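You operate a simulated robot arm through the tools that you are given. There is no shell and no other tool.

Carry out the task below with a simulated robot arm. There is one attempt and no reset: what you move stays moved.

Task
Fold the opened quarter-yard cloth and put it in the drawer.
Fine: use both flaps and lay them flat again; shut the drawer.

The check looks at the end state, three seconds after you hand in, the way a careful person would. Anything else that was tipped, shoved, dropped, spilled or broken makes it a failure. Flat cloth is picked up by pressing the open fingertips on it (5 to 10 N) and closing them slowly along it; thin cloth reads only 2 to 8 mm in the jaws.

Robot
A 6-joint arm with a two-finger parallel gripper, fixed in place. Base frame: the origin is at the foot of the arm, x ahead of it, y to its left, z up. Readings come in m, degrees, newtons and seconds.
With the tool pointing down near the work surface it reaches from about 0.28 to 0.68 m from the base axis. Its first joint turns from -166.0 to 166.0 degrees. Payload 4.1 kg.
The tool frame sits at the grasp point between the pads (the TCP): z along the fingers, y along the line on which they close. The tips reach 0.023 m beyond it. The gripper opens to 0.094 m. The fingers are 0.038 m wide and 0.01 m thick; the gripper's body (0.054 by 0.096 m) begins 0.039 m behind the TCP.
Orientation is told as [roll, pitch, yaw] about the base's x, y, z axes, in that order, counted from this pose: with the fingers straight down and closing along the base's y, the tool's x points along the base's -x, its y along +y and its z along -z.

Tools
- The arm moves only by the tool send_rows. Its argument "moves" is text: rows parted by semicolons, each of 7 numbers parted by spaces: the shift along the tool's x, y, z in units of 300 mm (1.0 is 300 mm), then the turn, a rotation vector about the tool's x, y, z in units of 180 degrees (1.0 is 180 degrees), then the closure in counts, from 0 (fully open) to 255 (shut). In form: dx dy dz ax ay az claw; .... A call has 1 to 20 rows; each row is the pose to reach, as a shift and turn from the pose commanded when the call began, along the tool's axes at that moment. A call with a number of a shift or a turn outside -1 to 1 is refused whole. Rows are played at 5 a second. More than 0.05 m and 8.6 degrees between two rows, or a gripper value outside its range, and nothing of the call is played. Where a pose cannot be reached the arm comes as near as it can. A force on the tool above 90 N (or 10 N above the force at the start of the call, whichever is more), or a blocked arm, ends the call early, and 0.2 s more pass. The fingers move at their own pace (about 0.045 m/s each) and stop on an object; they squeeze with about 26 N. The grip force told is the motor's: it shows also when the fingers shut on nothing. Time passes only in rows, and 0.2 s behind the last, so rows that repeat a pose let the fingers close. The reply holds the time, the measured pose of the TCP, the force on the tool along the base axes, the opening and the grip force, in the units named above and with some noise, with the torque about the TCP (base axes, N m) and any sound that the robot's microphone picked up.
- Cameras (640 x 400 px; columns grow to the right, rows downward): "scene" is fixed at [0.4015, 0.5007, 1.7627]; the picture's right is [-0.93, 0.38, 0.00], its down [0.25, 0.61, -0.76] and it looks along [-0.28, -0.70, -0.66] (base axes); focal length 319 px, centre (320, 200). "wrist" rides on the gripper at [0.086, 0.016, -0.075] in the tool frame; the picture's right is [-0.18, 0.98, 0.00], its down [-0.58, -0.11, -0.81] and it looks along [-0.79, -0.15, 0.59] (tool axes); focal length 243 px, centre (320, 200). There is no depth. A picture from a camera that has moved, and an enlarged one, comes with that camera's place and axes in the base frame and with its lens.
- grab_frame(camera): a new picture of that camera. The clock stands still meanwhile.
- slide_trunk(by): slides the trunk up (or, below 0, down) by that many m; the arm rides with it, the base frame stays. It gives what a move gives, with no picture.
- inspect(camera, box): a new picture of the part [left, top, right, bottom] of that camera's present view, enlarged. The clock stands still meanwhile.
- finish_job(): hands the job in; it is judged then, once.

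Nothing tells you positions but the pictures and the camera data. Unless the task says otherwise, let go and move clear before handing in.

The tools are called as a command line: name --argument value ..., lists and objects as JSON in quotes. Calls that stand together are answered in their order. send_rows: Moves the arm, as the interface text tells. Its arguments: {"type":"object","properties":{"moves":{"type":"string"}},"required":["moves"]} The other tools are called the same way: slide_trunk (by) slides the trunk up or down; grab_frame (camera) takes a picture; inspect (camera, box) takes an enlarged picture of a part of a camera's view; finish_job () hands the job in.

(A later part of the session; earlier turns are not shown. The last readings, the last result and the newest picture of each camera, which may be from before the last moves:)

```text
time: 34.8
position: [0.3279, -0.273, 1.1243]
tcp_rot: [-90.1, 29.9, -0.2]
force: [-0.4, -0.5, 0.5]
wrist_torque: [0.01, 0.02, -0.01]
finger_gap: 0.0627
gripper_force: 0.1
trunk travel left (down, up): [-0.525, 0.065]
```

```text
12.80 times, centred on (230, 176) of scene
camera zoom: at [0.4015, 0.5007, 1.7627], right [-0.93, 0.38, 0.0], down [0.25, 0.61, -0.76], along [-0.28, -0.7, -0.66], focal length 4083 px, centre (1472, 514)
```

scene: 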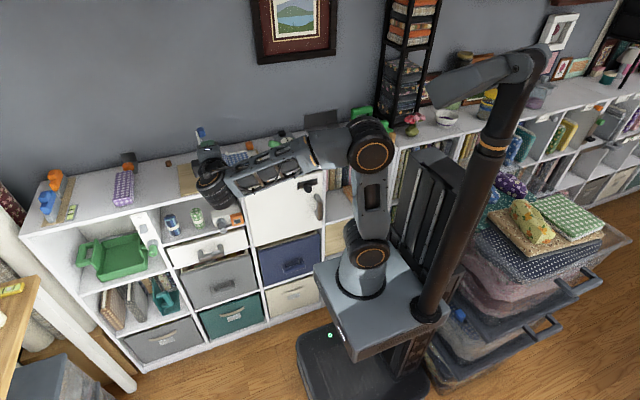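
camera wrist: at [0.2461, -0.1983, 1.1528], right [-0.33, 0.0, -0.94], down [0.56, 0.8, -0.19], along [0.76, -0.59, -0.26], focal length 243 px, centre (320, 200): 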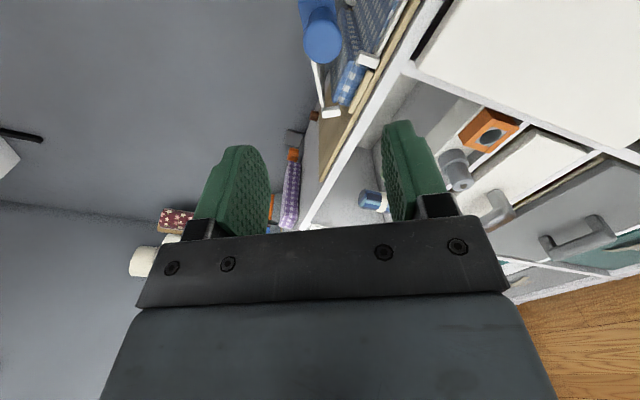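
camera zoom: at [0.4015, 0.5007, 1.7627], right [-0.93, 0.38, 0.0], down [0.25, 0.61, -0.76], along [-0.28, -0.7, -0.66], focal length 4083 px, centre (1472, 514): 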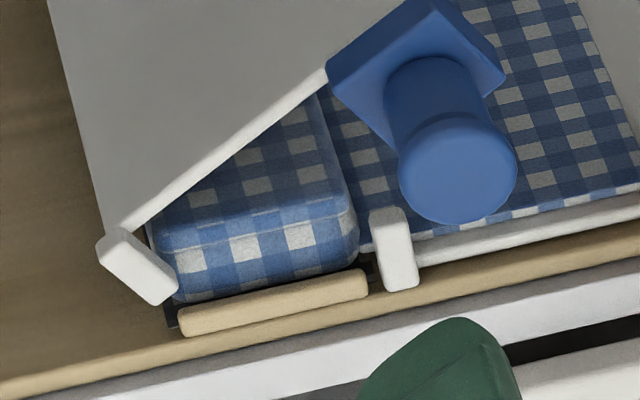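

The wing now appears to lie on the centre block (a layer seam shows on its front end) and the flap's inner face looks bare. Next I re-straddle the knob and swing the blue flap back down flat, watching wrist range.

send_rows --moves "0 0 0.12 0 0 0 85; 0 0 0.24 0 0 0 85; 0 0 0.36 0 0 0 85; 0 0 0.44 0 0 0 85; 0 0 0.5 0 0 0 85; 0 0 0.5 0 0 0 120; 0 0 0.5 0 0 0 150; 0 0 0.5 0 0 0 168; 0 0 0.5 0 0 0 168; 0 0 0.5 0 0 0 168"

grab_frame --camera "wrist"

```text
time: 37.0
position: [0.3287, -0.4222, 1.1239]
tcp_rot: [-90.0, 29.8, -0.3]
force: [-0.3, -0.2, -0.3]
wrist_torque: [0.0, -0.02, 0.01]
finger_gap: 0.0323
gripper_force: 0.0
trunk travel left (down, up): [-0.525, 0.065]
```

```text
taken
camera wrist: at [0.2468, -0.3485, 1.1518], right [-0.33, 0.0, -0.94], down [0.56, 0.8, -0.19], along [0.76, -0.59, -0.26], focal length 243 px, centre (320, 200)
```

wrist: 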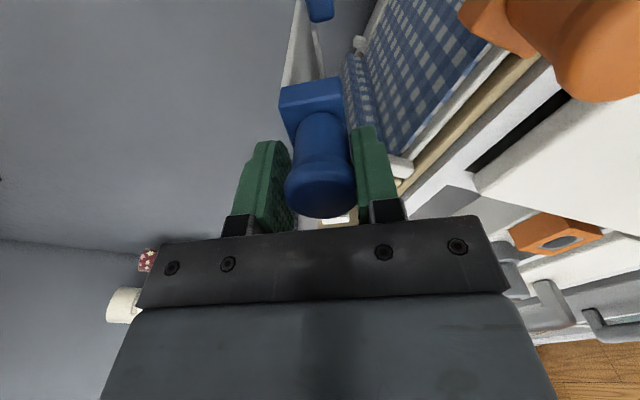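

The knob is caged again. Swinging the flap back open, first 100° of the return.

send_rows --moves "-0.0012 -0.0269 0 0 0 -0.0278 168; -0.0047 -0.0535 0 0 0 -0.0556 168; -0.0105 -0.0798 0 0 0 -0.0833 168; -0.0186 -0.1055 0 0 0 -0.1111 168; -0.0289 -0.1303 0 0 0 -0.1389 168; -0.0413 -0.1542 0 0 0 -0.1667 168; -0.0558 -0.1768 0 0 0 -0.1944 168; -0.0721 -0.1982 0 0 0 -0.2222 168; -0.0903 -0.218 0 0 0 -0.25 168; -0.1101 -0.2362 0 0 0 -0.2778 168; -0.1315 -0.2526 0 0 0 -0.3056 168; -0.1542 -0.267 0 0 0 -0.3333 168; -0.1542 -0.267 0 0 0 -0.3333 168"

grab_frame --camera "wrist"

inspect --camera "scene" --box '[180, 130, 280, 192]'

```text
time: 39.8
position: [0.4083, -0.4237, 1.1712]
tcp_rot: [-92.5, 89.9, -2.7]
force: [0.5, -0.7, -0.3]
wrist_torque: [0.0, 0.02, -0.01]
finger_gap: 0.032
gripper_force: 0.1
trunk travel left (down, up): [-0.525, 0.065]
```

```text
taken
camera wrist: at [0.3923, -0.3494, 1.2564], right [-0.98, 0.0, -0.19], down [0.11, 0.81, -0.58], along [0.15, -0.59, -0.79], focal length 243 px, centre (320, 200)
```

wrist: 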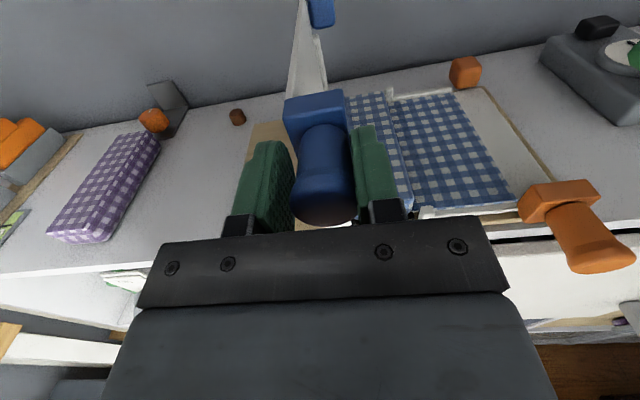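

```text
6.40 times, centred on (230, 161) of scene
camera zoom: at [0.4015, 0.5007, 1.7627], right [-0.93, 0.38, 0.0], down [0.25, 0.61, -0.76], along [-0.28, -0.7, -0.66], focal length 2041 px, centre (896, 450)
```

zoom: 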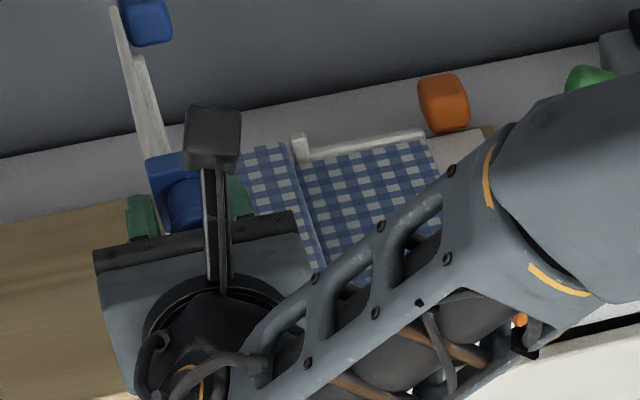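

The flap's inner face is now bare, so the blue wing stayed folded on the centre. Continuing the return to flat.

send_rows --moves "-0.0012 -0.0269 0 0 0 -0.0278 168; -0.0047 -0.0535 0 0 0 -0.0556 168; -0.0105 -0.0798 0 0 0 -0.0833 168; -0.0186 -0.1055 0 0 0 -0.1111 168; -0.0289 -0.1303 0 0 0 -0.1389 168; -0.0413 -0.1542 0 0 0 -0.1667 168; -0.0413 -0.1542 0 0 0 -0.1667 168"

grab_frame --camera "wrist"

```text
time: 41.4
position: [0.4535, -0.4251, 1.1588]
tcp_rot: [90.0, 60.2, 179.7]
force: [-0.5, -0.1, -0.3]
wrist_torque: [-0.01, -0.02, -0.02]
finger_gap: 0.0321
gripper_force: 0.1
trunk travel left (down, up): [-0.525, 0.065]
```

```text
taken
camera wrist: at [0.4839, -0.35, 1.2421], right [-0.94, 0.0, 0.33], down [-0.19, 0.81, -0.56], along [-0.27, -0.59, -0.76], focal length 243 px, centre (320, 200)
```

wrist: 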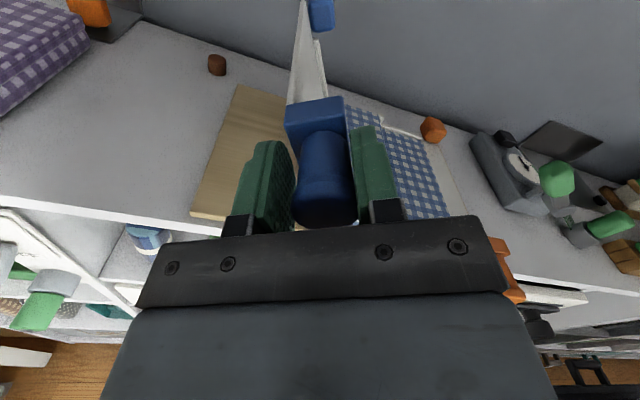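

Flap at about 60° from flat, reach is fine. Finishing the descent to flat.

send_rows --moves "-0.0012 -0.0269 0 0 0 -0.0278 168; -0.0047 -0.0535 0 0 0 -0.0556 168; -0.0105 -0.0798 0 0 0 -0.0833 168; -0.0186 -0.1055 0 0 0 -0.1111 168; -0.0289 -0.1303 0 0 0 -0.1389 168; -0.0413 -0.1542 0 0 0 -0.1667 168; -0.0558 -0.1768 0 0 0 -0.1944 168; -0.0721 -0.1982 0 0 0 -0.2222 168; -0.0903 -0.218 0 0 0 -0.25 168; -0.1101 -0.2362 0 0 0 -0.2778 168; -0.1315 -0.2526 0 0 0 -0.3056 168; -0.1315 -0.2526 0 0 0 -0.3056 168"

grab_frame --camera "wrist"

inspect --camera "scene" --box '[160, 130, 280, 205]'

```text
time: 44.0
position: [0.5009, -0.426, 1.086]
tcp_rot: [90.0, 5.0, 179.8]
force: [0.2, 0.2, -1.1]
wrist_torque: [-0.02, 0.01, 0.02]
finger_gap: 0.0321
gripper_force: 0.1
trunk travel left (down, up): [-0.525, 0.065]
```

```text
taken
camera wrist: at [0.586, -0.351, 1.109], right [-0.27, 0.0, 0.96], down [-0.57, 0.81, -0.16], along [-0.78, -0.59, -0.22], focal length 243 px, centre (320, 200)
```

wrist: 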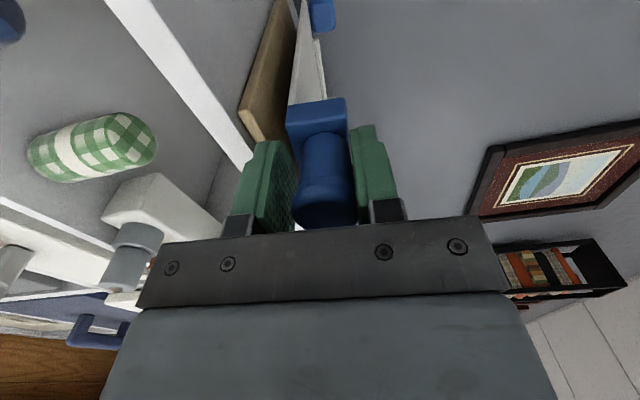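

```text
5.33 times, centred on (220, 168) of scene
camera zoom: at [0.4015, 0.5007, 1.7627], right [-0.93, 0.38, 0.0], down [0.25, 0.61, -0.76], along [-0.28, -0.7, -0.66], focal length 1701 px, centre (853, 373)
```

zoom: 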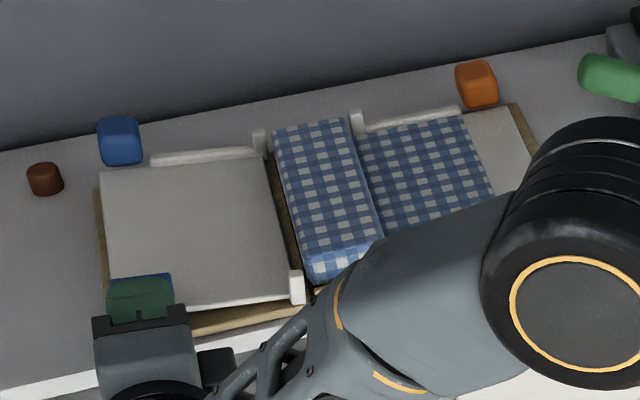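

The blue flap is almost down (about 6–7° left). I'll press it gently the rest of the way.

send_rows --moves "-0.0003 -0.0134 0 0 0 -0.0139 168; -0.0012 -0.0269 0 0 0 -0.0278 168; -0.0022 -0.0375 0 0 0 -0.0389 168; -0.003 -0.0429 0 0 0 -0.0444 168; -0.0047 -0.05 0 0 0 -0.05 168; -0.0047 -0.05 0 0 0 -0.05 168"

inspect --camera "scene" --box '[160, 130, 280, 205]'

```text
time: 45.4
position: [0.4993, -0.4245, 1.0729]
tcp_rot: [90.1, -3.9, 179.9]
force: [2.4, -0.9, 5.5]
wrist_torque: [0.08, 0.0, -0.05]
finger_gap: 0.0341
gripper_force: 2.3
trunk travel left (down, up): [-0.525, 0.065]
```

```text
5.33 times, centred on (220, 168) of scene
camera zoom: at [0.4015, 0.5007, 1.7627], right [-0.93, 0.38, 0.0], down [0.25, 0.61, -0.76], along [-0.28, -0.7, -0.66], focal length 1701 px, centre (853, 373)
```

zoom: 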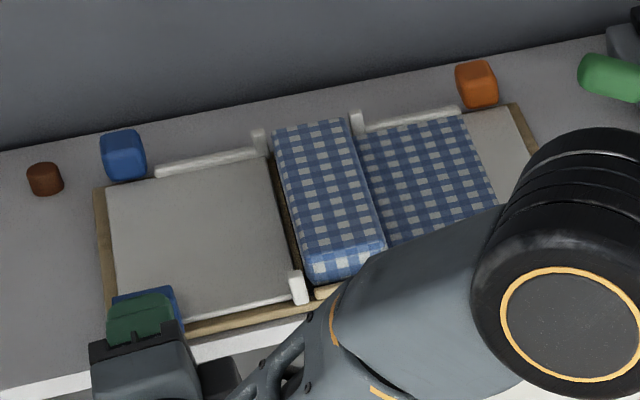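

The blue flap is flat on its stop (5 N contact). I open, retreat, and check the board before moving to the orange flap.

send_rows --moves "0 0 0 0 0 0 140; 0 0 0 0 0 0 100; 0 0 0 0 0 0 85; 0 0 -0.1 0 0 0 85; 0 0 -0.2 0 0 0 85; 0 0 -0.3 0 0 0 85; 0 0 -0.4 0 0 0 85; 0 0 -0.5 0 0 0 85; 0 0 -0.5 0 0 0 85"

grab_frame --camera "wrist"

inspect --camera "scene" --box '[160, 130, 280, 205]'

```text
time: 47.4
position: [0.5018, -0.2754, 1.0706]
tcp_rot: [90.0, -3.9, 179.7]
force: [0.2, 0.5, -0.3]
wrist_torque: [0.0, 0.01, -0.01]
finger_gap: 0.0627
gripper_force: 0.0
trunk travel left (down, up): [-0.525, 0.065]
```

```text
taken
camera wrist: at [0.5895, -0.2019, 1.0801], right [-0.12, 0.0, 0.99], down [-0.58, 0.81, -0.07], along [-0.8, -0.59, -0.1], focal length 243 px, centre (320, 200)
```

wrist: 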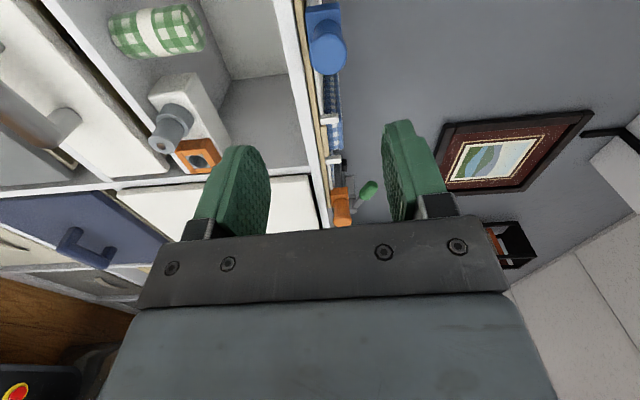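

```text
5.33 times, centred on (220, 168) of scene
camera zoom: at [0.4015, 0.5007, 1.7627], right [-0.93, 0.38, 0.0], down [0.25, 0.61, -0.76], along [-0.28, -0.7, -0.66], focal length 1701 px, centre (853, 373)
```

zoom: 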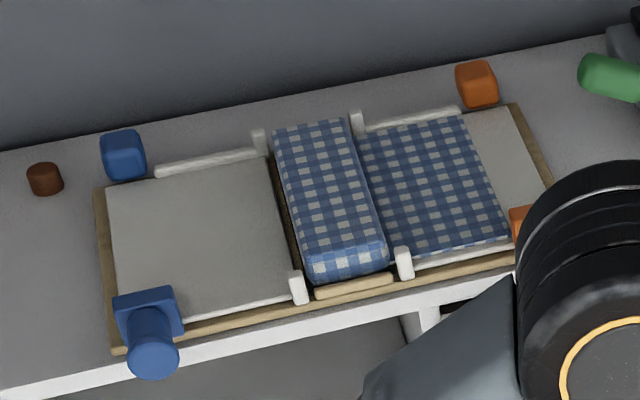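

The blue flap is flat and its wing rests folded on the centre. This edge-on wrist view lets me measure heights, so I zoom in.

inspect --camera "wrist" --box '[280, 0, 400, 120]'

inspect --camera "wrist" --box '[300, 140, 400, 240]'

```text
3.33 times, centred on (340, 60) of wrist
camera zoom: at [0.5895, -0.2019, 1.0801], right [-0.12, 0.0, 0.99], down [-0.58, 0.81, -0.07], along [-0.8, -0.59, -0.1], focal length 809 px, centre (253, 667)
```

zoom: 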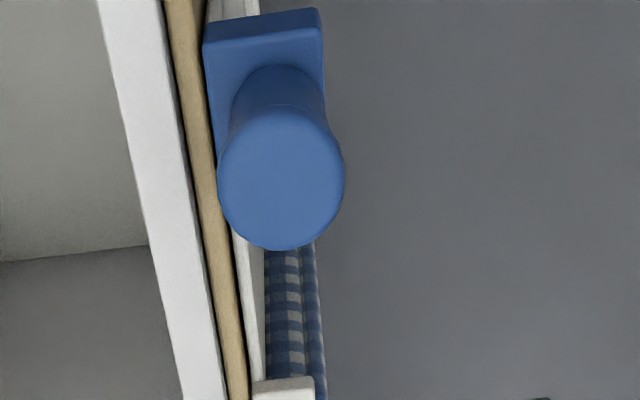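

```text
4.00 times, centred on (350, 190) of wrist
camera zoom: at [0.5895, -0.2019, 1.0801], right [-0.12, 0.0, 0.99], down [-0.58, 0.81, -0.07], along [-0.8, -0.59, -0.1], focal length 970 px, centre (200, 240)
```

zoom: 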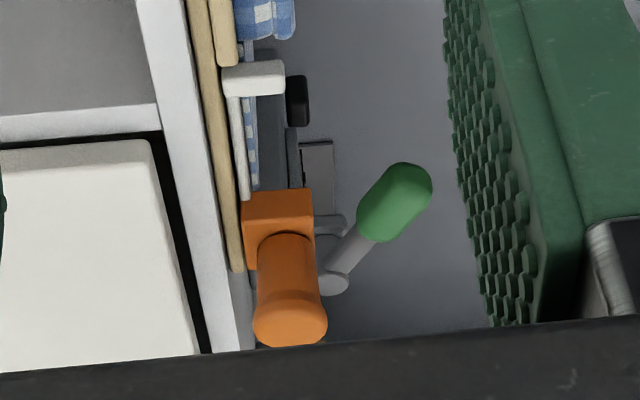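

Both knobs sit at z≈1.0755 and the wing is layered on the centre. Now I move toward the orange knob while unrolling the wrist back to the starting roll.

send_rows --moves "-0.05 0 0 0 0 0.045 85; -0.12 0 0 0 0 0.09 85; -0.19 0 0 0 0 0.135 85; -0.26 0 0 0 0 0.18 85; -0.33 0 0 0 0 0.225 85; -0.40 0 0 0 0 0.27 85; -0.47 0 0 0 0 0.315 85; -0.54 0 0 0 0 0.36 85; -0.61 0 0 0 0 0.405 85; -0.667 0 0 0 0 0.45 85; -0.667 0 0 0 0 0.495 85; -0.667 0 0 0 0 0.54 85; -0.667 0 0 0 0 0.585 85; -0.667 0 0 0 0 0.63 85; -0.667 0 0 0 0 0.675 85; -0.667 0 0 0 0 0.72 85; -0.667 0 0 0 0 0.765 85; -0.667 0 0 0 0 0.81 85; -0.667 0 0 0 0 0.855 85; -0.667 0 0 0 0 0.9 85"

grab_frame --camera "scene"

```text
time: 51.6
position: [0.3012, -0.2721, 1.0862]
tcp_rot: [-90.0, 21.7, -0.2]
force: [0.1, -0.6, 0.2]
wrist_torque: [0.0, -0.04, -0.02]
finger_gap: 0.0625
gripper_force: 0.1
trunk travel left (down, up): [-0.525, 0.065]
```

```text
taken
```

scene: 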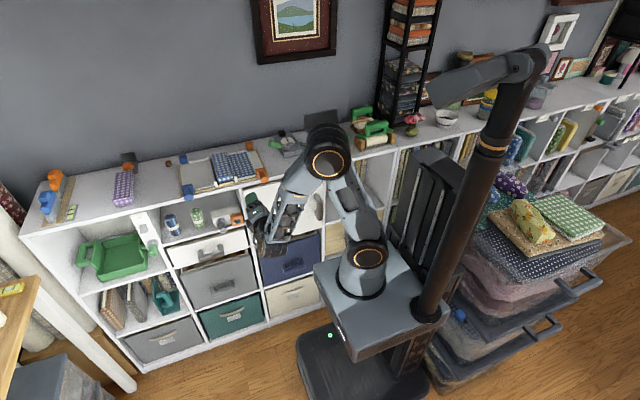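

Nearly there; I finish the roll and line up in front of the orange knob.

send_rows --moves "0.05 0.03 0.05 0 0 0.04 85; 0.10 0.065 0.12 0 0 0.08 85; 0.144 0.0957 0.193 0 0 0.1206 85; 0.144 0.0957 0.193 0 0 0.1206 85"

grab_frame --camera "wrist"

inspect --camera "scene" --box '[180, 130, 300, 205]'

```text
time: 52.6
position: [0.2578, -0.3382, 1.0719]
tcp_rot: [-89.9, 0.0, -0.2]
force: [0.3, -0.1, -0.3]
wrist_torque: [0.0, -0.01, 0.01]
finger_gap: 0.0628
gripper_force: 0.1
out of reach, approached as far as the arm can: row 1, 2, 3, 4
trunk travel left (down, up): [-0.525, 0.065]
```

```text
taken
camera wrist: at [0.1722, -0.2634, 1.0549], right [0.18, 0.0, -0.98], down [0.58, 0.8, 0.11], along [0.79, -0.59, 0.15], focal length 243 px, centre (320, 200)
```

wrist: 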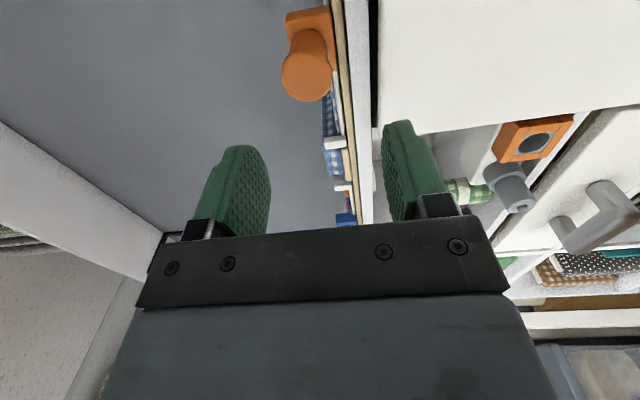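

```text
5.33 times, centred on (240, 168) of scene
camera zoom: at [0.4015, 0.5007, 1.7627], right [-0.93, 0.38, 0.0], down [0.25, 0.61, -0.76], along [-0.28, -0.7, -0.66], focal length 1701 px, centre (747, 373)
```

zoom: 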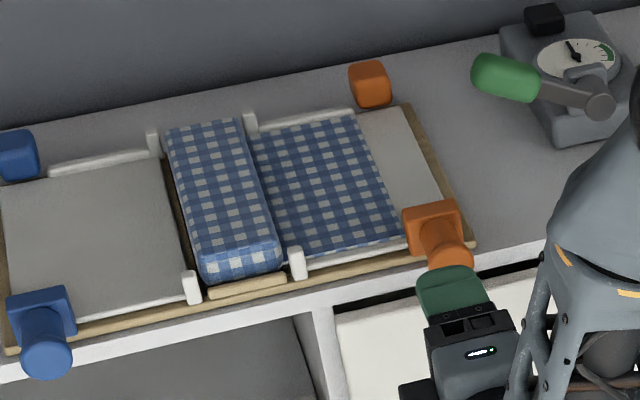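

The pose is just inside the minimum reach but improves as I go forward. The orange knob reads about (0.248,-0.41,1.076); I advance to straddle it.

send_rows --moves "0.01 -0.005 0.07 0 0 0 85; 0.02 -0.01 0.14 0 0 0 85; 0.031 -0.0137 0.21 0 0 0 85; 0.031 -0.0137 0.26 0 0 0 85; 0.031 -0.0137 0.286 0 0 0 85; 0.031 -0.0137 0.286 0 0 0 85"

grab_frame --camera "wrist"

```text
time: 54.0
position: [0.2466, -0.4239, 1.0783]
tcp_rot: [-90.1, 0.2, -0.2]
force: [0.0, -0.3, 0.0]
wrist_torque: [0.01, 0.01, 0.01]
finger_gap: 0.0631
gripper_force: 0.0
trunk travel left (down, up): [-0.525, 0.065]
```

```text
taken
camera wrist: at [0.1615, -0.3498, 1.0616], right [0.18, 0.0, -0.98], down [0.58, 0.8, 0.11], along [0.79, -0.59, 0.15], focal length 243 px, centre (320, 200)
```

wrist: 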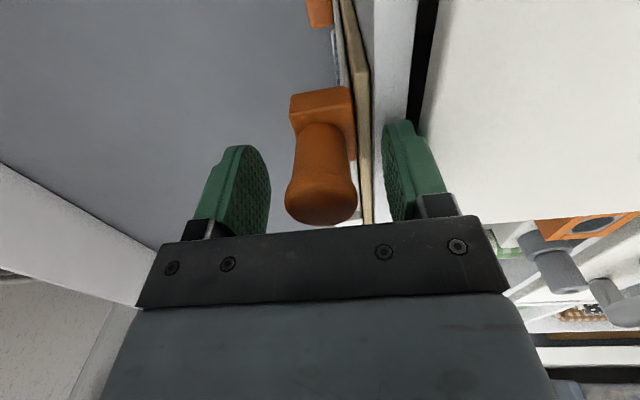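

Straddling the orange knob. I close to a cage and lift the orange flap, first to about 60°.

send_rows --moves "0 0 0 0 0 0 120; 0 0 0 0 0 0 150; 0 0 0 0 0 0 168; 0 0 0 0 0 0 168; -0.0012 -0.0269 0 0 0 -0.0278 168; -0.0047 -0.0535 0 0 0 -0.0556 168; -0.0105 -0.0798 0 0 0 -0.0833 168; -0.0186 -0.1055 0 0 0 -0.1111 168; -0.0289 -0.1303 0 0 0 -0.1389 168; -0.0413 -0.1542 0 0 0 -0.1667 168; -0.0558 -0.1768 0 0 0 -0.1944 168; -0.0721 -0.1982 0 0 0 -0.2222 168; -0.0903 -0.218 0 0 0 -0.25 168; -0.1101 -0.2362 0 0 0 -0.2778 168; -0.1315 -0.2526 0 0 0 -0.3056 168; -0.1542 -0.267 0 0 0 -0.3333 168; -0.1542 -0.267 0 0 0 -0.3333 168"

grab_frame --camera "wrist"

inspect --camera "scene" --box '[180, 120, 300, 195]'

```text
time: 57.6
position: [0.2959, -0.4233, 1.157]
tcp_rot: [-90.0, 60.1, 0.0]
force: [-1.0, 0.1, 0.2]
wrist_torque: [0.0, 0.02, -0.02]
finger_gap: 0.032
gripper_force: 0.0
trunk travel left (down, up): [-0.525, 0.065]
```

```text
taken
camera wrist: at [0.2392, -0.3475, 1.2234], right [-0.76, 0.0, -0.65], down [0.39, 0.81, -0.45], along [0.52, -0.59, -0.61], focal length 243 px, centre (320, 200)
```

wrist: 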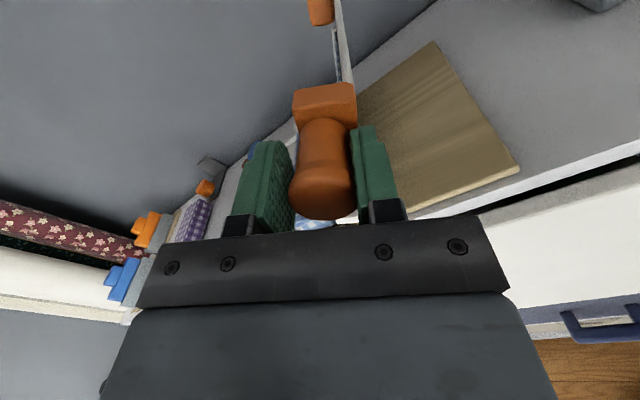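

```text
5.33 times, centred on (240, 158) of scene
camera zoom: at [0.4015, 0.5007, 1.7627], right [-0.93, 0.38, 0.0], down [0.25, 0.61, -0.76], along [-0.28, -0.7, -0.66], focal length 1701 px, centre (747, 427)
```

zoom: 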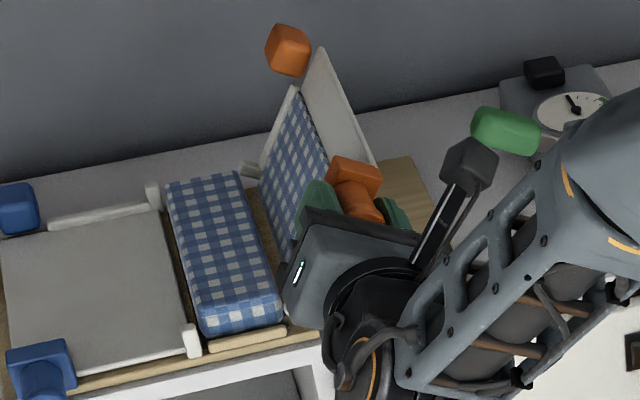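

The orange flap is rising with its cloth wing on it. Continuing to about 120°.

send_rows --moves "-0.0012 -0.0269 0 0 0 -0.0278 168; -0.0047 -0.0535 0 0 0 -0.0556 168; -0.0105 -0.0798 0 0 0 -0.0833 168; -0.0186 -0.1055 0 0 0 -0.1111 168; -0.0289 -0.1303 0 0 0 -0.1389 168; -0.0413 -0.1542 0 0 0 -0.1667 168; -0.0558 -0.1768 0 0 0 -0.1944 168; -0.0721 -0.1982 0 0 0 -0.2222 168; -0.0903 -0.218 0 0 0 -0.25 168; -0.1101 -0.2362 0 0 0 -0.2778 168; -0.1315 -0.2526 0 0 0 -0.3056 168; -0.1542 -0.267 0 0 0 -0.3333 168; -0.1542 -0.267 0 0 0 -0.3333 168"

grab_frame --camera "wrist"

inspect --camera "scene" --box '[180, 120, 300, 195]'

```text
time: 60.4
position: [0.3882, -0.4234, 1.1571]
tcp_rot: [90.0, 59.9, 179.8]
force: [0.5, 0.4, 0.1]
wrist_torque: [0.01, -0.02, -0.01]
finger_gap: 0.0322
gripper_force: 0.1
trunk travel left (down, up): [-0.525, 0.065]
```

```text
taken
camera wrist: at [0.4178, -0.3491, 1.2393], right [-0.94, 0.0, 0.33], down [-0.19, 0.81, -0.56], along [-0.27, -0.59, -0.76], focal length 243 px, centre (320, 200)
```

wrist: 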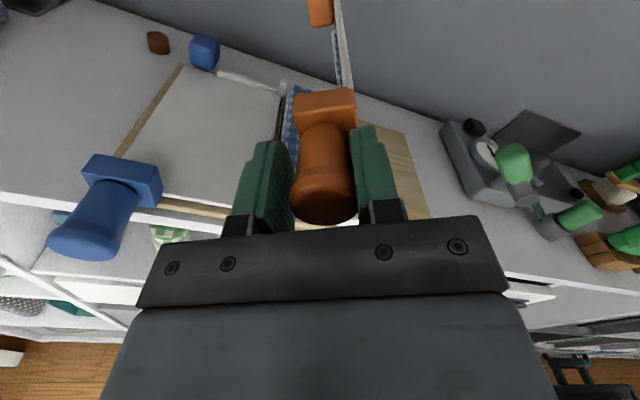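

```text
5.33 times, centred on (240, 158) of scene
camera zoom: at [0.4015, 0.5007, 1.7627], right [-0.93, 0.38, 0.0], down [0.25, 0.61, -0.76], along [-0.28, -0.7, -0.66], focal length 1701 px, centre (747, 427)
```

zoom: 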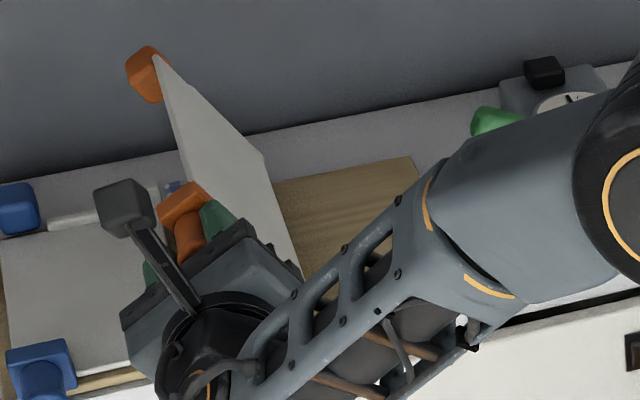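

Orange flap at about 120°. Lowering it slowly toward its stop around 150°.

send_rows --moves "-0.0012 -0.0269 0 0 0 -0.0278 168; -0.0047 -0.0535 0 0 0 -0.0556 168; -0.0105 -0.0798 0 0 0 -0.0833 168; -0.0186 -0.1055 0 0 0 -0.1111 168; -0.0289 -0.1303 0 0 0 -0.1389 168; -0.0413 -0.1542 0 0 0 -0.1667 168; -0.0413 -0.1542 0 0 0 -0.1667 168"

grab_frame --camera "wrist"

inspect --camera "scene" --box '[180, 120, 300, 195]'

```text
time: 62.0
position: [0.4225, -0.4246, 1.122]
tcp_rot: [90.0, 30.0, 179.8]
force: [-0.4, 1.2, 0.4]
wrist_torque: [-0.02, 0.01, -0.03]
finger_gap: 0.032
gripper_force: 0.1
trunk travel left (down, up): [-0.525, 0.065]
```

```text
taken
camera wrist: at [0.4892, -0.3509, 1.1788], right [-0.65, 0.0, 0.76], down [-0.45, 0.81, -0.38], along [-0.62, -0.59, -0.52], focal length 243 px, centre (320, 200)
```

wrist: 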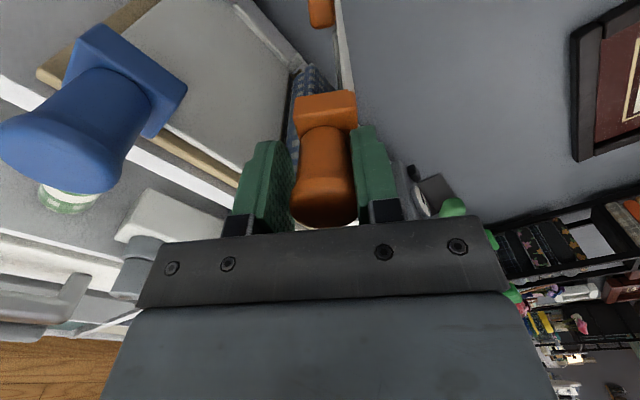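

```text
5.33 times, centred on (240, 158) of scene
camera zoom: at [0.4015, 0.5007, 1.7627], right [-0.93, 0.38, 0.0], down [0.25, 0.61, -0.76], along [-0.28, -0.7, -0.66], focal length 1701 px, centre (747, 427)
```

zoom: 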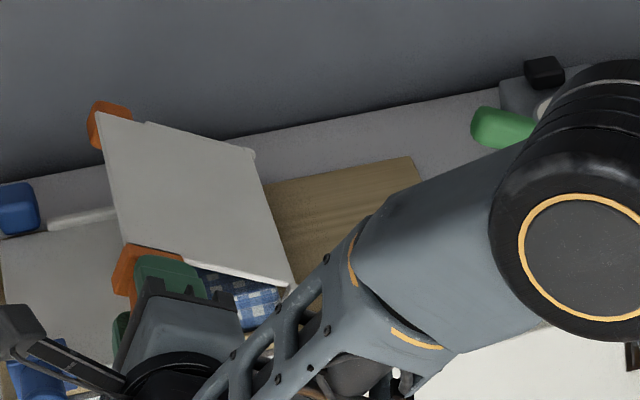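

No resistance yet at about 149°. Pressing a few more degrees while reading the force.

send_rows --moves "-0.0004 -0.0161 0 0 0 -0.0167 168; -0.0017 -0.0322 0 0 0 -0.0333 168; -0.0017 -0.0322 0 0 0 -0.0333 168"

```text
time: 62.8
position: [0.4232, -0.4246, 1.1171]
tcp_rot: [90.2, 24.2, 179.9]
force: [-7.1, -8.1, 20.4]
wrist_torque: [0.53, -0.08, 0.13]
finger_gap: 0.0412
gripper_force: 10.0
trunk travel left (down, up): [-0.525, 0.065]
```

The flap is at its stop (about 22 N). Now I swing it back open, checking that the wing stays on the stack.

send_rows --moves "-0.0012 0.0269 0 0 0 0.0278 168; -0.0047 0.0535 0 0 0 0.0556 168; -0.0105 0.0798 0 0 0 0.0833 168; -0.0186 0.1055 0 0 0 0.1111 168; -0.0289 0.1303 0 0 0 0.1389 168; -0.0413 0.1542 0 0 0 0.1667 168; -0.0558 0.1768 0 0 0 0.1944 168; -0.0721 0.1982 0 0 0 0.2222 168; -0.0903 0.218 0 0 0 0.25 168; -0.1101 0.2362 0 0 0 0.2778 168; -0.1315 0.2526 0 0 0 0.3056 168; -0.1542 0.267 0 0 0 0.3333 168; -0.1542 0.267 0 0 0 0.3333 168"

grab_frame --camera "wrist"

inspect --camera "scene" --box '[180, 120, 300, 195]'

```text
time: 65.6
position: [0.3502, -0.4231, 1.1696]
tcp_rot: [89.7, 83.9, 179.7]
force: [-0.1, 0.5, 0.0]
wrist_torque: [-0.02, -0.04, 0.0]
finger_gap: 0.0322
gripper_force: 0.0
trunk travel left (down, up): [-0.525, 0.065]
```

```text
taken
camera wrist: at [0.3439, -0.3495, 1.2571], right [-1.0, 0.0, -0.08], down [0.05, 0.81, -0.59], along [0.06, -0.59, -0.8], focal length 243 px, centre (320, 200)
```

wrist: 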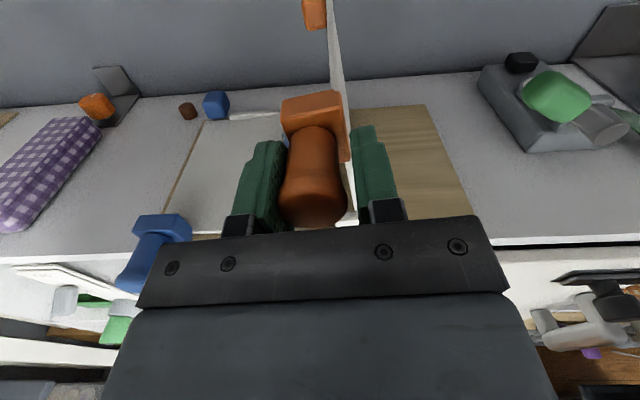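

```text
5.33 times, centred on (240, 158) of scene
camera zoom: at [0.4015, 0.5007, 1.7627], right [-0.93, 0.38, 0.0], down [0.25, 0.61, -0.76], along [-0.28, -0.7, -0.66], focal length 1701 px, centre (747, 427)
```

zoom: 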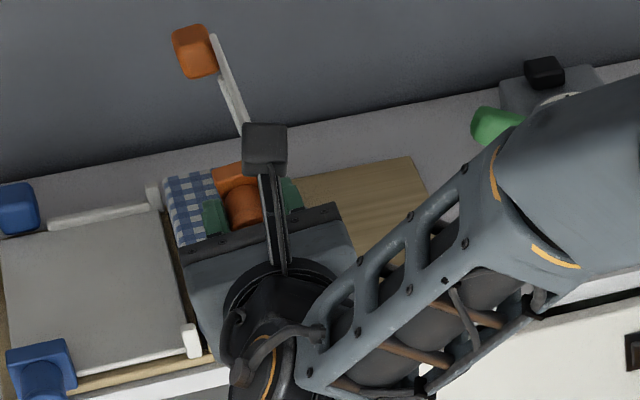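

The flap is near vertical and comes away clean. Continuing the return toward flat.

send_rows --moves "-0.0012 0.0269 0 0 0 0.0278 168; -0.0047 0.0535 0 0 0 0.0556 168; -0.0105 0.0798 0 0 0 0.0833 168; -0.0186 0.1055 0 0 0 0.1111 168; -0.0289 0.1303 0 0 0 0.1389 168; -0.0413 0.1542 0 0 0 0.1667 168; -0.0558 0.1768 0 0 0 0.1944 168; -0.0721 0.1982 0 0 0 0.2222 168; -0.0903 0.218 0 0 0 0.25 168; -0.1101 0.2362 0 0 0 0.2778 168; -0.1315 0.2526 0 0 0 0.3056 168; -0.1542 0.267 0 0 0 0.3333 168; -0.178 0.2794 0 0 0 0.3611 168; -0.2029 0.2897 0 0 0 0.3889 168; -0.2285 0.2978 0 0 0 0.4167 168; -0.2548 0.3036 0 0 0 0.4444 168; -0.2815 0.3072 0 0 0 0.4722 168; -0.3083 0.3083 0 0 0 0.5 168; -0.3083 0.3083 0 0 0 0.5 168"

grab_frame --camera "wrist"

inspect --camera "scene" --box '[180, 130, 300, 205]'

```text
time: 69.6
position: [0.2489, -0.4216, 1.085]
tcp_rot: [-90.1, 6.0, -0.2]
force: [0.3, 0.3, -0.2]
wrist_torque: [0.01, -0.02, 0.0]
finger_gap: 0.0318
gripper_force: 0.1
trunk travel left (down, up): [-0.525, 0.065]
```

```text
taken
camera wrist: at [0.162, -0.3467, 1.0784], right [0.08, 0.0, -1.0], down [0.59, 0.8, 0.05], along [0.8, -0.59, 0.06], focal length 243 px, centre (320, 200)
```

wrist: 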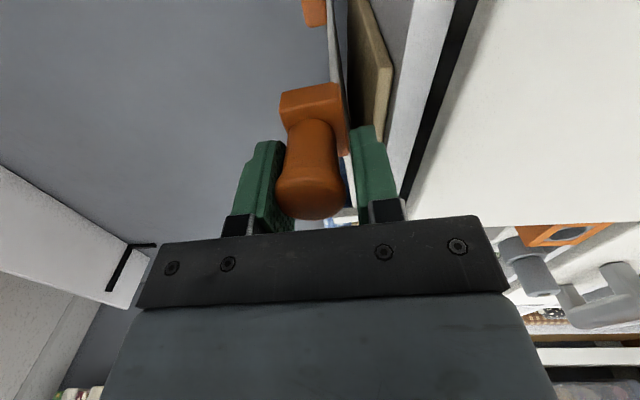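

```text
5.33 times, centred on (240, 168) of scene
camera zoom: at [0.4015, 0.5007, 1.7627], right [-0.93, 0.38, 0.0], down [0.25, 0.61, -0.76], along [-0.28, -0.7, -0.66], focal length 1701 px, centre (747, 373)
```

zoom: 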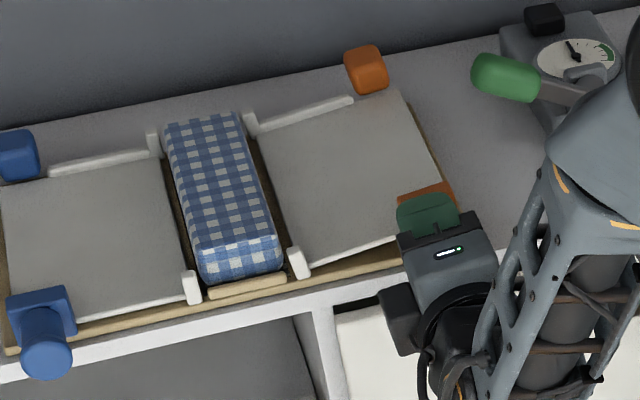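

The cloth is now folded on the centre. I press the orange flap the last few degrees down.

send_rows --moves "-0.0003 0.0134 0 0 0 0.0139 168; -0.0012 0.0269 0 0 0 0.0278 168; -0.0022 0.0375 0 0 0 0.0389 168; -0.003 0.0429 0 0 0 0.0444 168; -0.003 0.0429 0 0 0 0.0444 168"

inspect --camera "scene" --box '[180, 130, 300, 205]'

```text
time: 70.8
position: [0.2488, -0.423, 1.0747]
tcp_rot: [-90.0, -1.9, -0.2]
force: [0.8, -1.1, 2.6]
wrist_torque: [0.08, 0.0, -0.02]
finger_gap: 0.0328
gripper_force: 0.9
trunk travel left (down, up): [-0.525, 0.065]
```

```text
5.33 times, centred on (240, 168) of scene
camera zoom: at [0.4015, 0.5007, 1.7627], right [-0.93, 0.38, 0.0], down [0.25, 0.61, -0.76], along [-0.28, -0.7, -0.66], focal length 1701 px, centre (747, 373)
```

zoom: 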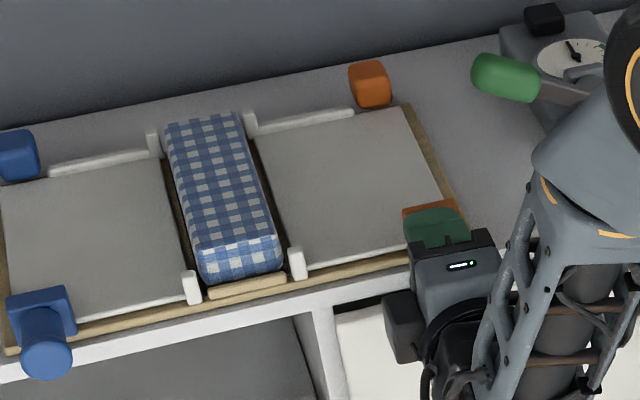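

Contact is light (2.6 N); one small extra press, then release and retreat.

send_rows --moves "0 0.006 0 0 0 0.005 168; 0 0.006 0 0 0 0.005 168; 0 0.003 0 0 0 0 140; 0 0.003 0 0 0 0 100; 0 0.003 0 0 0 0 85; 0 0 -0.05 0 0 0 85; 0.0 0 -0.1 0 0 0 85; -0.02 0 -0.2 0 0 0 85; -0.10 0 -0.3 0 0 0 85; -0.2 0 -0.4 0 0 0 85; -0.3 0 -0.45 0 0 0 85; -0.3 0 -0.45 0 0 0 85"

grab_frame --camera "wrist"

grab_frame --camera "scene"

inspect --camera "scene" --box '[170, 130, 290, 205]'

```text
time: 73.4
position: [0.3361, -0.2881, 1.0772]
tcp_rot: [-90.0, -1.9, -0.2]
force: [-0.1, 0.4, 0.6]
wrist_torque: [-0.01, -0.05, -0.01]
finger_gap: 0.0626
gripper_force: 0.1
trunk travel left (down, up): [-0.525, 0.065]
```

```text
taken
camera wrist: at [0.251, -0.2141, 1.057], right [0.22, 0.0, -0.98], down [0.58, 0.8, 0.13], along [0.79, -0.59, 0.17], focal length 243 px, centre (320, 200)
```

wrist: 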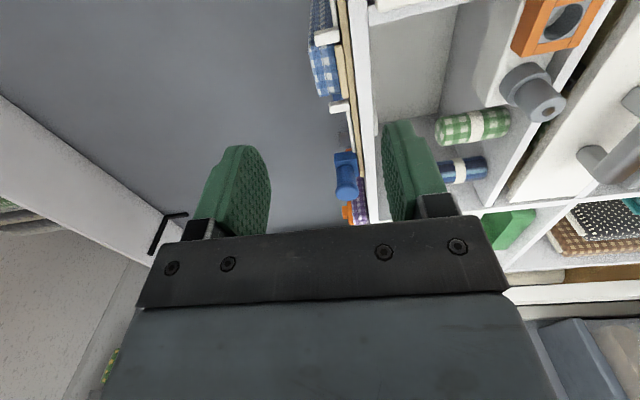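

```text
taken
```

scene: 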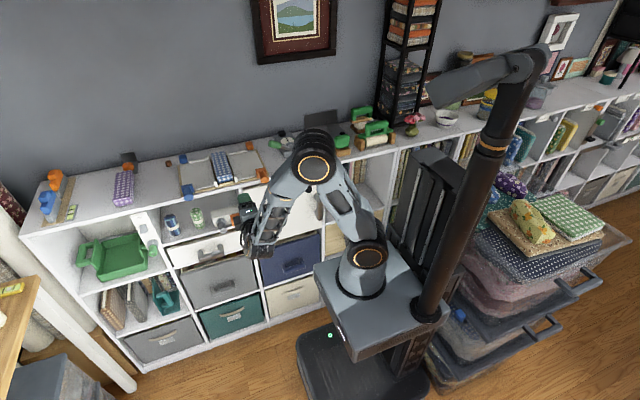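

```text
5.33 times, centred on (230, 168) of scene
camera zoom: at [0.4015, 0.5007, 1.7627], right [-0.93, 0.38, 0.0], down [0.25, 0.61, -0.76], along [-0.28, -0.7, -0.66], focal length 1701 px, centre (800, 373)
```

zoom: 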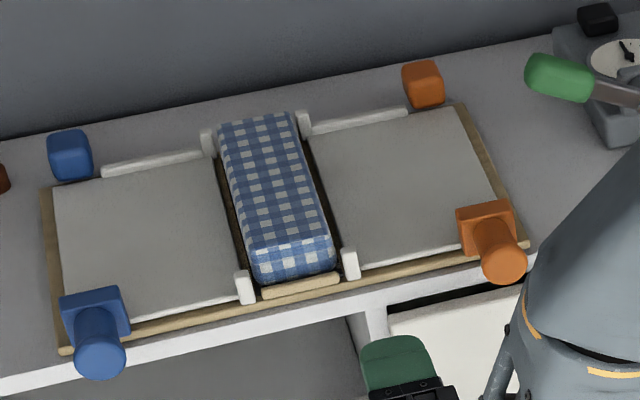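

Both flaps are flat again and the cloth is a folded bundle on the centre. Next I raise and re-aim the tool to look down at the drawers so I can confirm the right one and its handle.

send_rows --moves "-0.05 -0.05 -0.1 0 0 -0.0106 85; -0.05 -0.05 -0.1 0 0 -0.0106 85"

send_rows --moves "-0.05 -0.02 -0.05 -0.045 0 0 85; -0.1 -0.04 -0.1 -0.09 0 0 85; -0.15 -0.06 -0.15 -0.135 0 0 85; -0.2 -0.093 -0.193 -0.18 0 0 85; -0.23 -0.093 -0.193 -0.225 0 0 85; -0.23 -0.093 -0.193 -0.27 0 0 85; -0.23 -0.093 -0.193 -0.315 0 0 85; -0.23 -0.093 -0.193 -0.36 0 0 85; -0.23 -0.093 -0.193 -0.405 0 0 85; -0.23 -0.093 -0.193 -0.45 0 0 85; -0.23 -0.093 -0.193 -0.48 0 0 85; -0.23 -0.093 -0.193 -0.5 0 0 85"

send_rows --moves "0 0 0 0 0 0.045 85; 0 0 0 0 0 0.09 85; 0 0 0 0 0 0.135 85; 0 0 0 0 0 0.18 85; 0 0 0 0 0 0.225 85; 0 0 0 0 0 0.27 85; 0 0 0 0 0 0.315 85; 0 0 0 0 0 0.36 85; 0 0 0 0 0 0.405 85; 0 0 0 0 0 0.45 85; 0 0 0 0 0 0.48 85; 0 0 0 0 0 0.5 85; 0 0 0 0 0 0.5 85"

grab_frame --camera "wrist"

```text
time: 74.0
position: [0.3525, -0.2574, 1.0906]
tcp_rot: [-90.0, 0.1, -0.2]
force: [-0.3, 0.5, 0.3]
wrist_torque: [0.03, -0.02, -0.01]
finger_gap: 0.0627
gripper_force: 0.0
trunk travel left (down, up): [-0.525, 0.065]
```

```text
time: 76.6
position: [0.4228, -0.2015, 1.1207]
tcp_rot: [0.2, 0.0, -0.3]
force: [0.9, -0.7, 0.0]
wrist_torque: [0.0, -0.03, 0.03]
finger_gap: 0.0628
gripper_force: 0.0
trunk travel left (down, up): [-0.525, 0.065]
```

```text
time: 79.4
position: [0.4222, -0.1993, 1.1215]
tcp_rot: [0.0, -0.1, -90.2]
force: [0.7, -0.7, -0.7]
wrist_torque: [-0.02, 0.0, 0.02]
finger_gap: 0.063
gripper_force: 0.1
trunk travel left (down, up): [-0.525, 0.065]
```

```text
taken
camera wrist: at [0.4394, -0.1142, 1.1945], right [0.98, -0.19, 0.0], down [-0.11, -0.58, 0.81], along [-0.15, -0.79, -0.59], focal length 243 px, centre (320, 200)
```

wrist: 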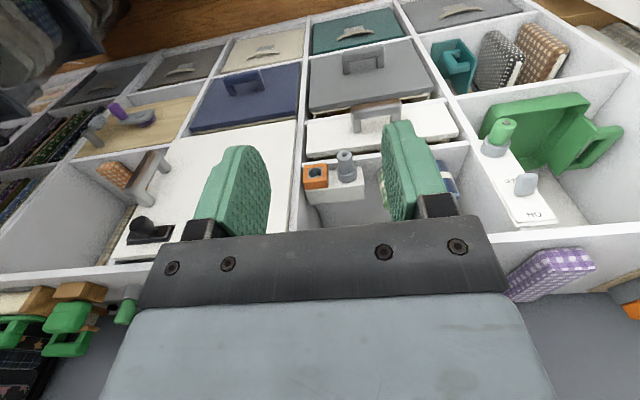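

From here I can see the drawers (picture upside down). I zoom on the white drawer, the grey and the navy ones.

inspect --camera "wrist" --box '[290, 30, 480, 200]'

inspect --camera "wrist" --box '[170, 30, 330, 150]'

inspect --camera "wrist" --box '[300, 90, 400, 220]'

```text
2.35 times, centred on (385, 115) of wrist
camera zoom: at [0.4394, -0.1142, 1.1945], right [0.98, -0.19, 0.0], down [-0.11, -0.58, 0.81], along [-0.15, -0.79, -0.59], focal length 571 px, centre (167, 400)
```

zoom: 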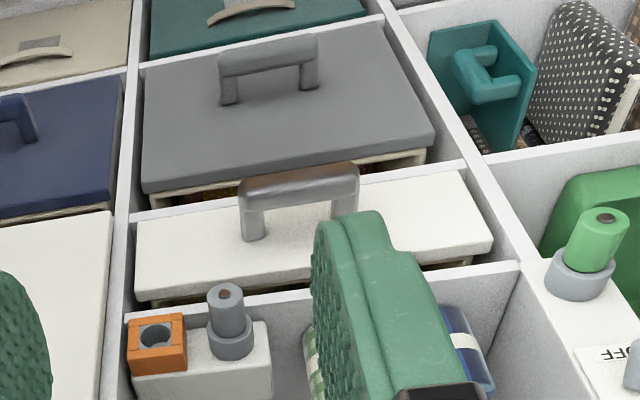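

```text
3.33 times, centred on (250, 90) of wrist
camera zoom: at [0.4394, -0.1142, 1.1945], right [0.98, -0.19, 0.0], down [-0.11, -0.58, 0.81], along [-0.15, -0.79, -0.59], focal length 809 px, centre (553, 567)
```

zoom: 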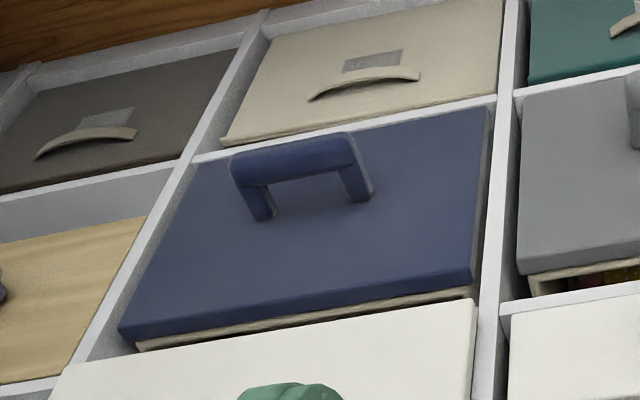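

```text
3.08 times, centred on (350, 155) of wrist
camera zoom: at [0.4394, -0.1142, 1.1945], right [0.98, -0.19, 0.0], down [-0.11, -0.58, 0.81], along [-0.15, -0.79, -0.59], focal length 746 px, centre (228, 338)
```

zoom: 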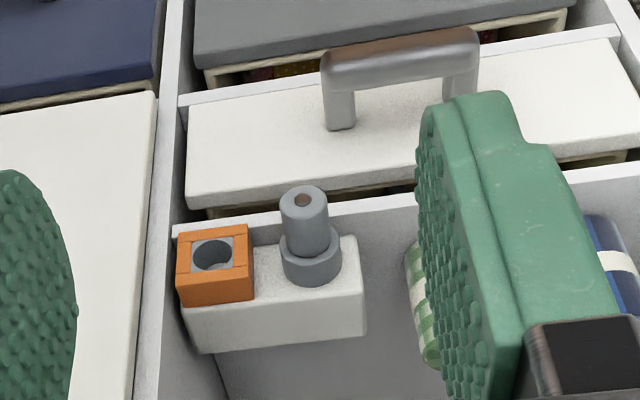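

The white shallow drawer with the metal bar handle is the proper drawer; its bar is near (0.494,-0.40,0.78). I'll turn the tool horizontal again (fingers closing vertically) and lower the trunk to that height.

send_rows --moves "0 0 0 0 0 -0.045 85; 0 0 0 0 0 -0.09 85; 0 0 0 0 0 -0.135 85; 0 0 0 0 0 -0.18 85; 0 0 0 0 0 -0.225 85; 0 0 0 0 0 -0.27 85; 0 0 0 0 0 -0.315 85; 0 0 0 0 0 -0.36 85; 0 0 0 0 0 -0.405 85; 0 0 0 0 0 -0.45 85; 0 0 0 0 0 -0.48 85; 0 0 0 0 0 -0.5 85; 0 0 0 0 0 -0.5 85"

send_rows --moves "-0.05 0 0 0.045 0 0 85; -0.1 0 0 0.09 0 0 85; -0.15 0 0 0.135 0 0 85; -0.2 0 0 0.18 0 0 85; -0.24 0 0 0.225 0 0 85; -0.24 0 0 0.27 0 0 85; -0.24 0 0 0.315 0 0 85; -0.24 0 0 0.36 0 0 85; -0.24 0 0 0.405 0 0 85; -0.24 0 0 0.45 0 0 85; -0.24 0 0 0.48 0 0 85; -0.24 0 0 0.5 0 0 85; -0.24 0 0 0.5 0 0 85"

slide_trunk --by -0.34

grab_frame --camera "wrist"

grab_frame --camera "scene"

```text
time: 82.2
position: [0.4229, -0.1991, 1.1207]
tcp_rot: [-0.1, 0.0, -0.1]
force: [0.3, -0.2, -0.8]
wrist_torque: [-0.06, 0.0, 0.0]
finger_gap: 0.0626
gripper_force: 0.2
trunk travel left (down, up): [-0.525, 0.065]
```

```text
time: 85.0
position: [0.494, -0.2004, 1.1196]
tcp_rot: [-90.0, 0.0, -0.2]
force: [-0.2, -0.8, 0.0]
wrist_torque: [-0.01, -0.01, 0.0]
finger_gap: 0.0627
gripper_force: 0.2
trunk travel left (down, up): [-0.525, 0.065]
```

```text
time: 88.3
position: [0.4939, -0.2005, 0.7811]
tcp_rot: [-90.0, 0.0, -0.2]
force: [0.1, -0.2, 0.2]
wrist_torque: [-0.01, -0.01, 0.04]
finger_gap: 0.0629
gripper_force: 0.1
trunk travel left (down, up): [-0.185, 0.405]
```

```text
taken
camera wrist: at [0.4089, -0.1259, 0.7638], right [0.18, 0.0, -0.98], down [0.58, 0.8, 0.11], along [0.79, -0.59, 0.15], focal length 243 px, centre (320, 200)
```

wrist: 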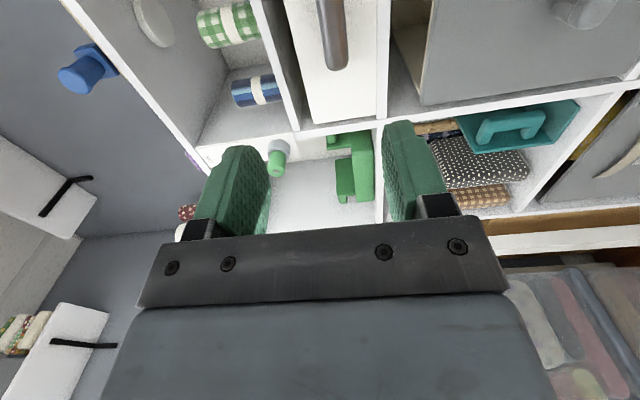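

```text
taken
```

scene: 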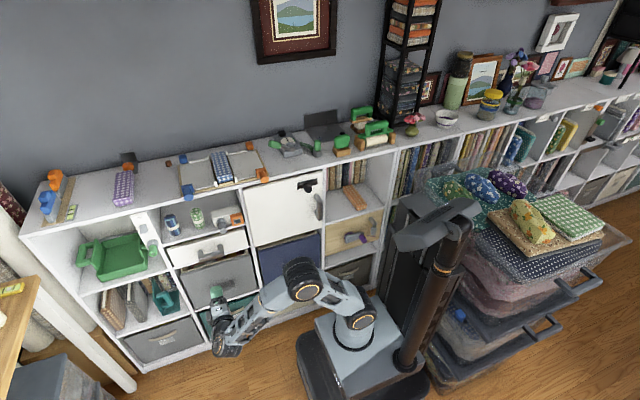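

I'm at drawer height. I zoom at the handle to place the fingers around the bar.

inspect --camera "wrist" --box '[260, 0, 420, 100]'

inspect --camera "scene" --box '[160, 215, 260, 278]'

```text
4.00 times, centred on (340, 50) of wrist
camera zoom: at [0.4089, -0.1259, 0.7638], right [0.18, 0.0, -0.98], down [0.58, 0.8, 0.11], along [0.79, -0.59, 0.15], focal length 970 px, centre (240, 800)
```

zoom: 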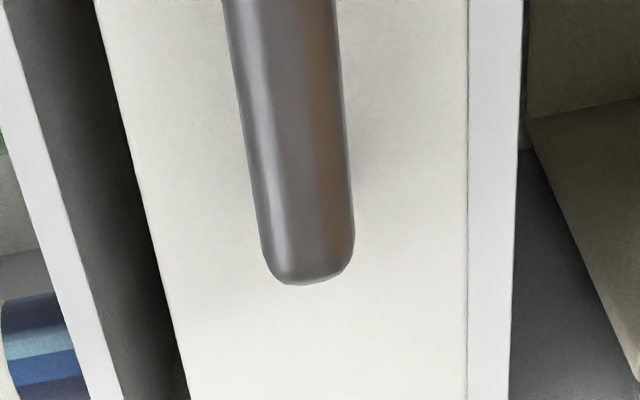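

```text
6.35 times, centred on (210, 246) of scene
camera zoom: at [0.4015, 0.5007, 1.7627], right [-0.93, 0.38, 0.0], down [0.25, 0.61, -0.76], along [-0.28, -0.7, -0.66], focal length 2025 px, centre (1018, -95)
```

zoom: 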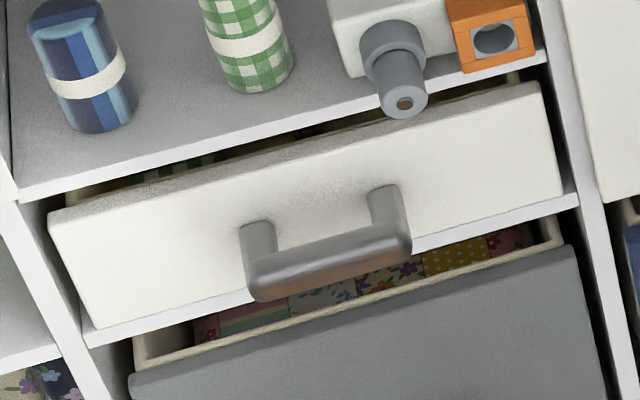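

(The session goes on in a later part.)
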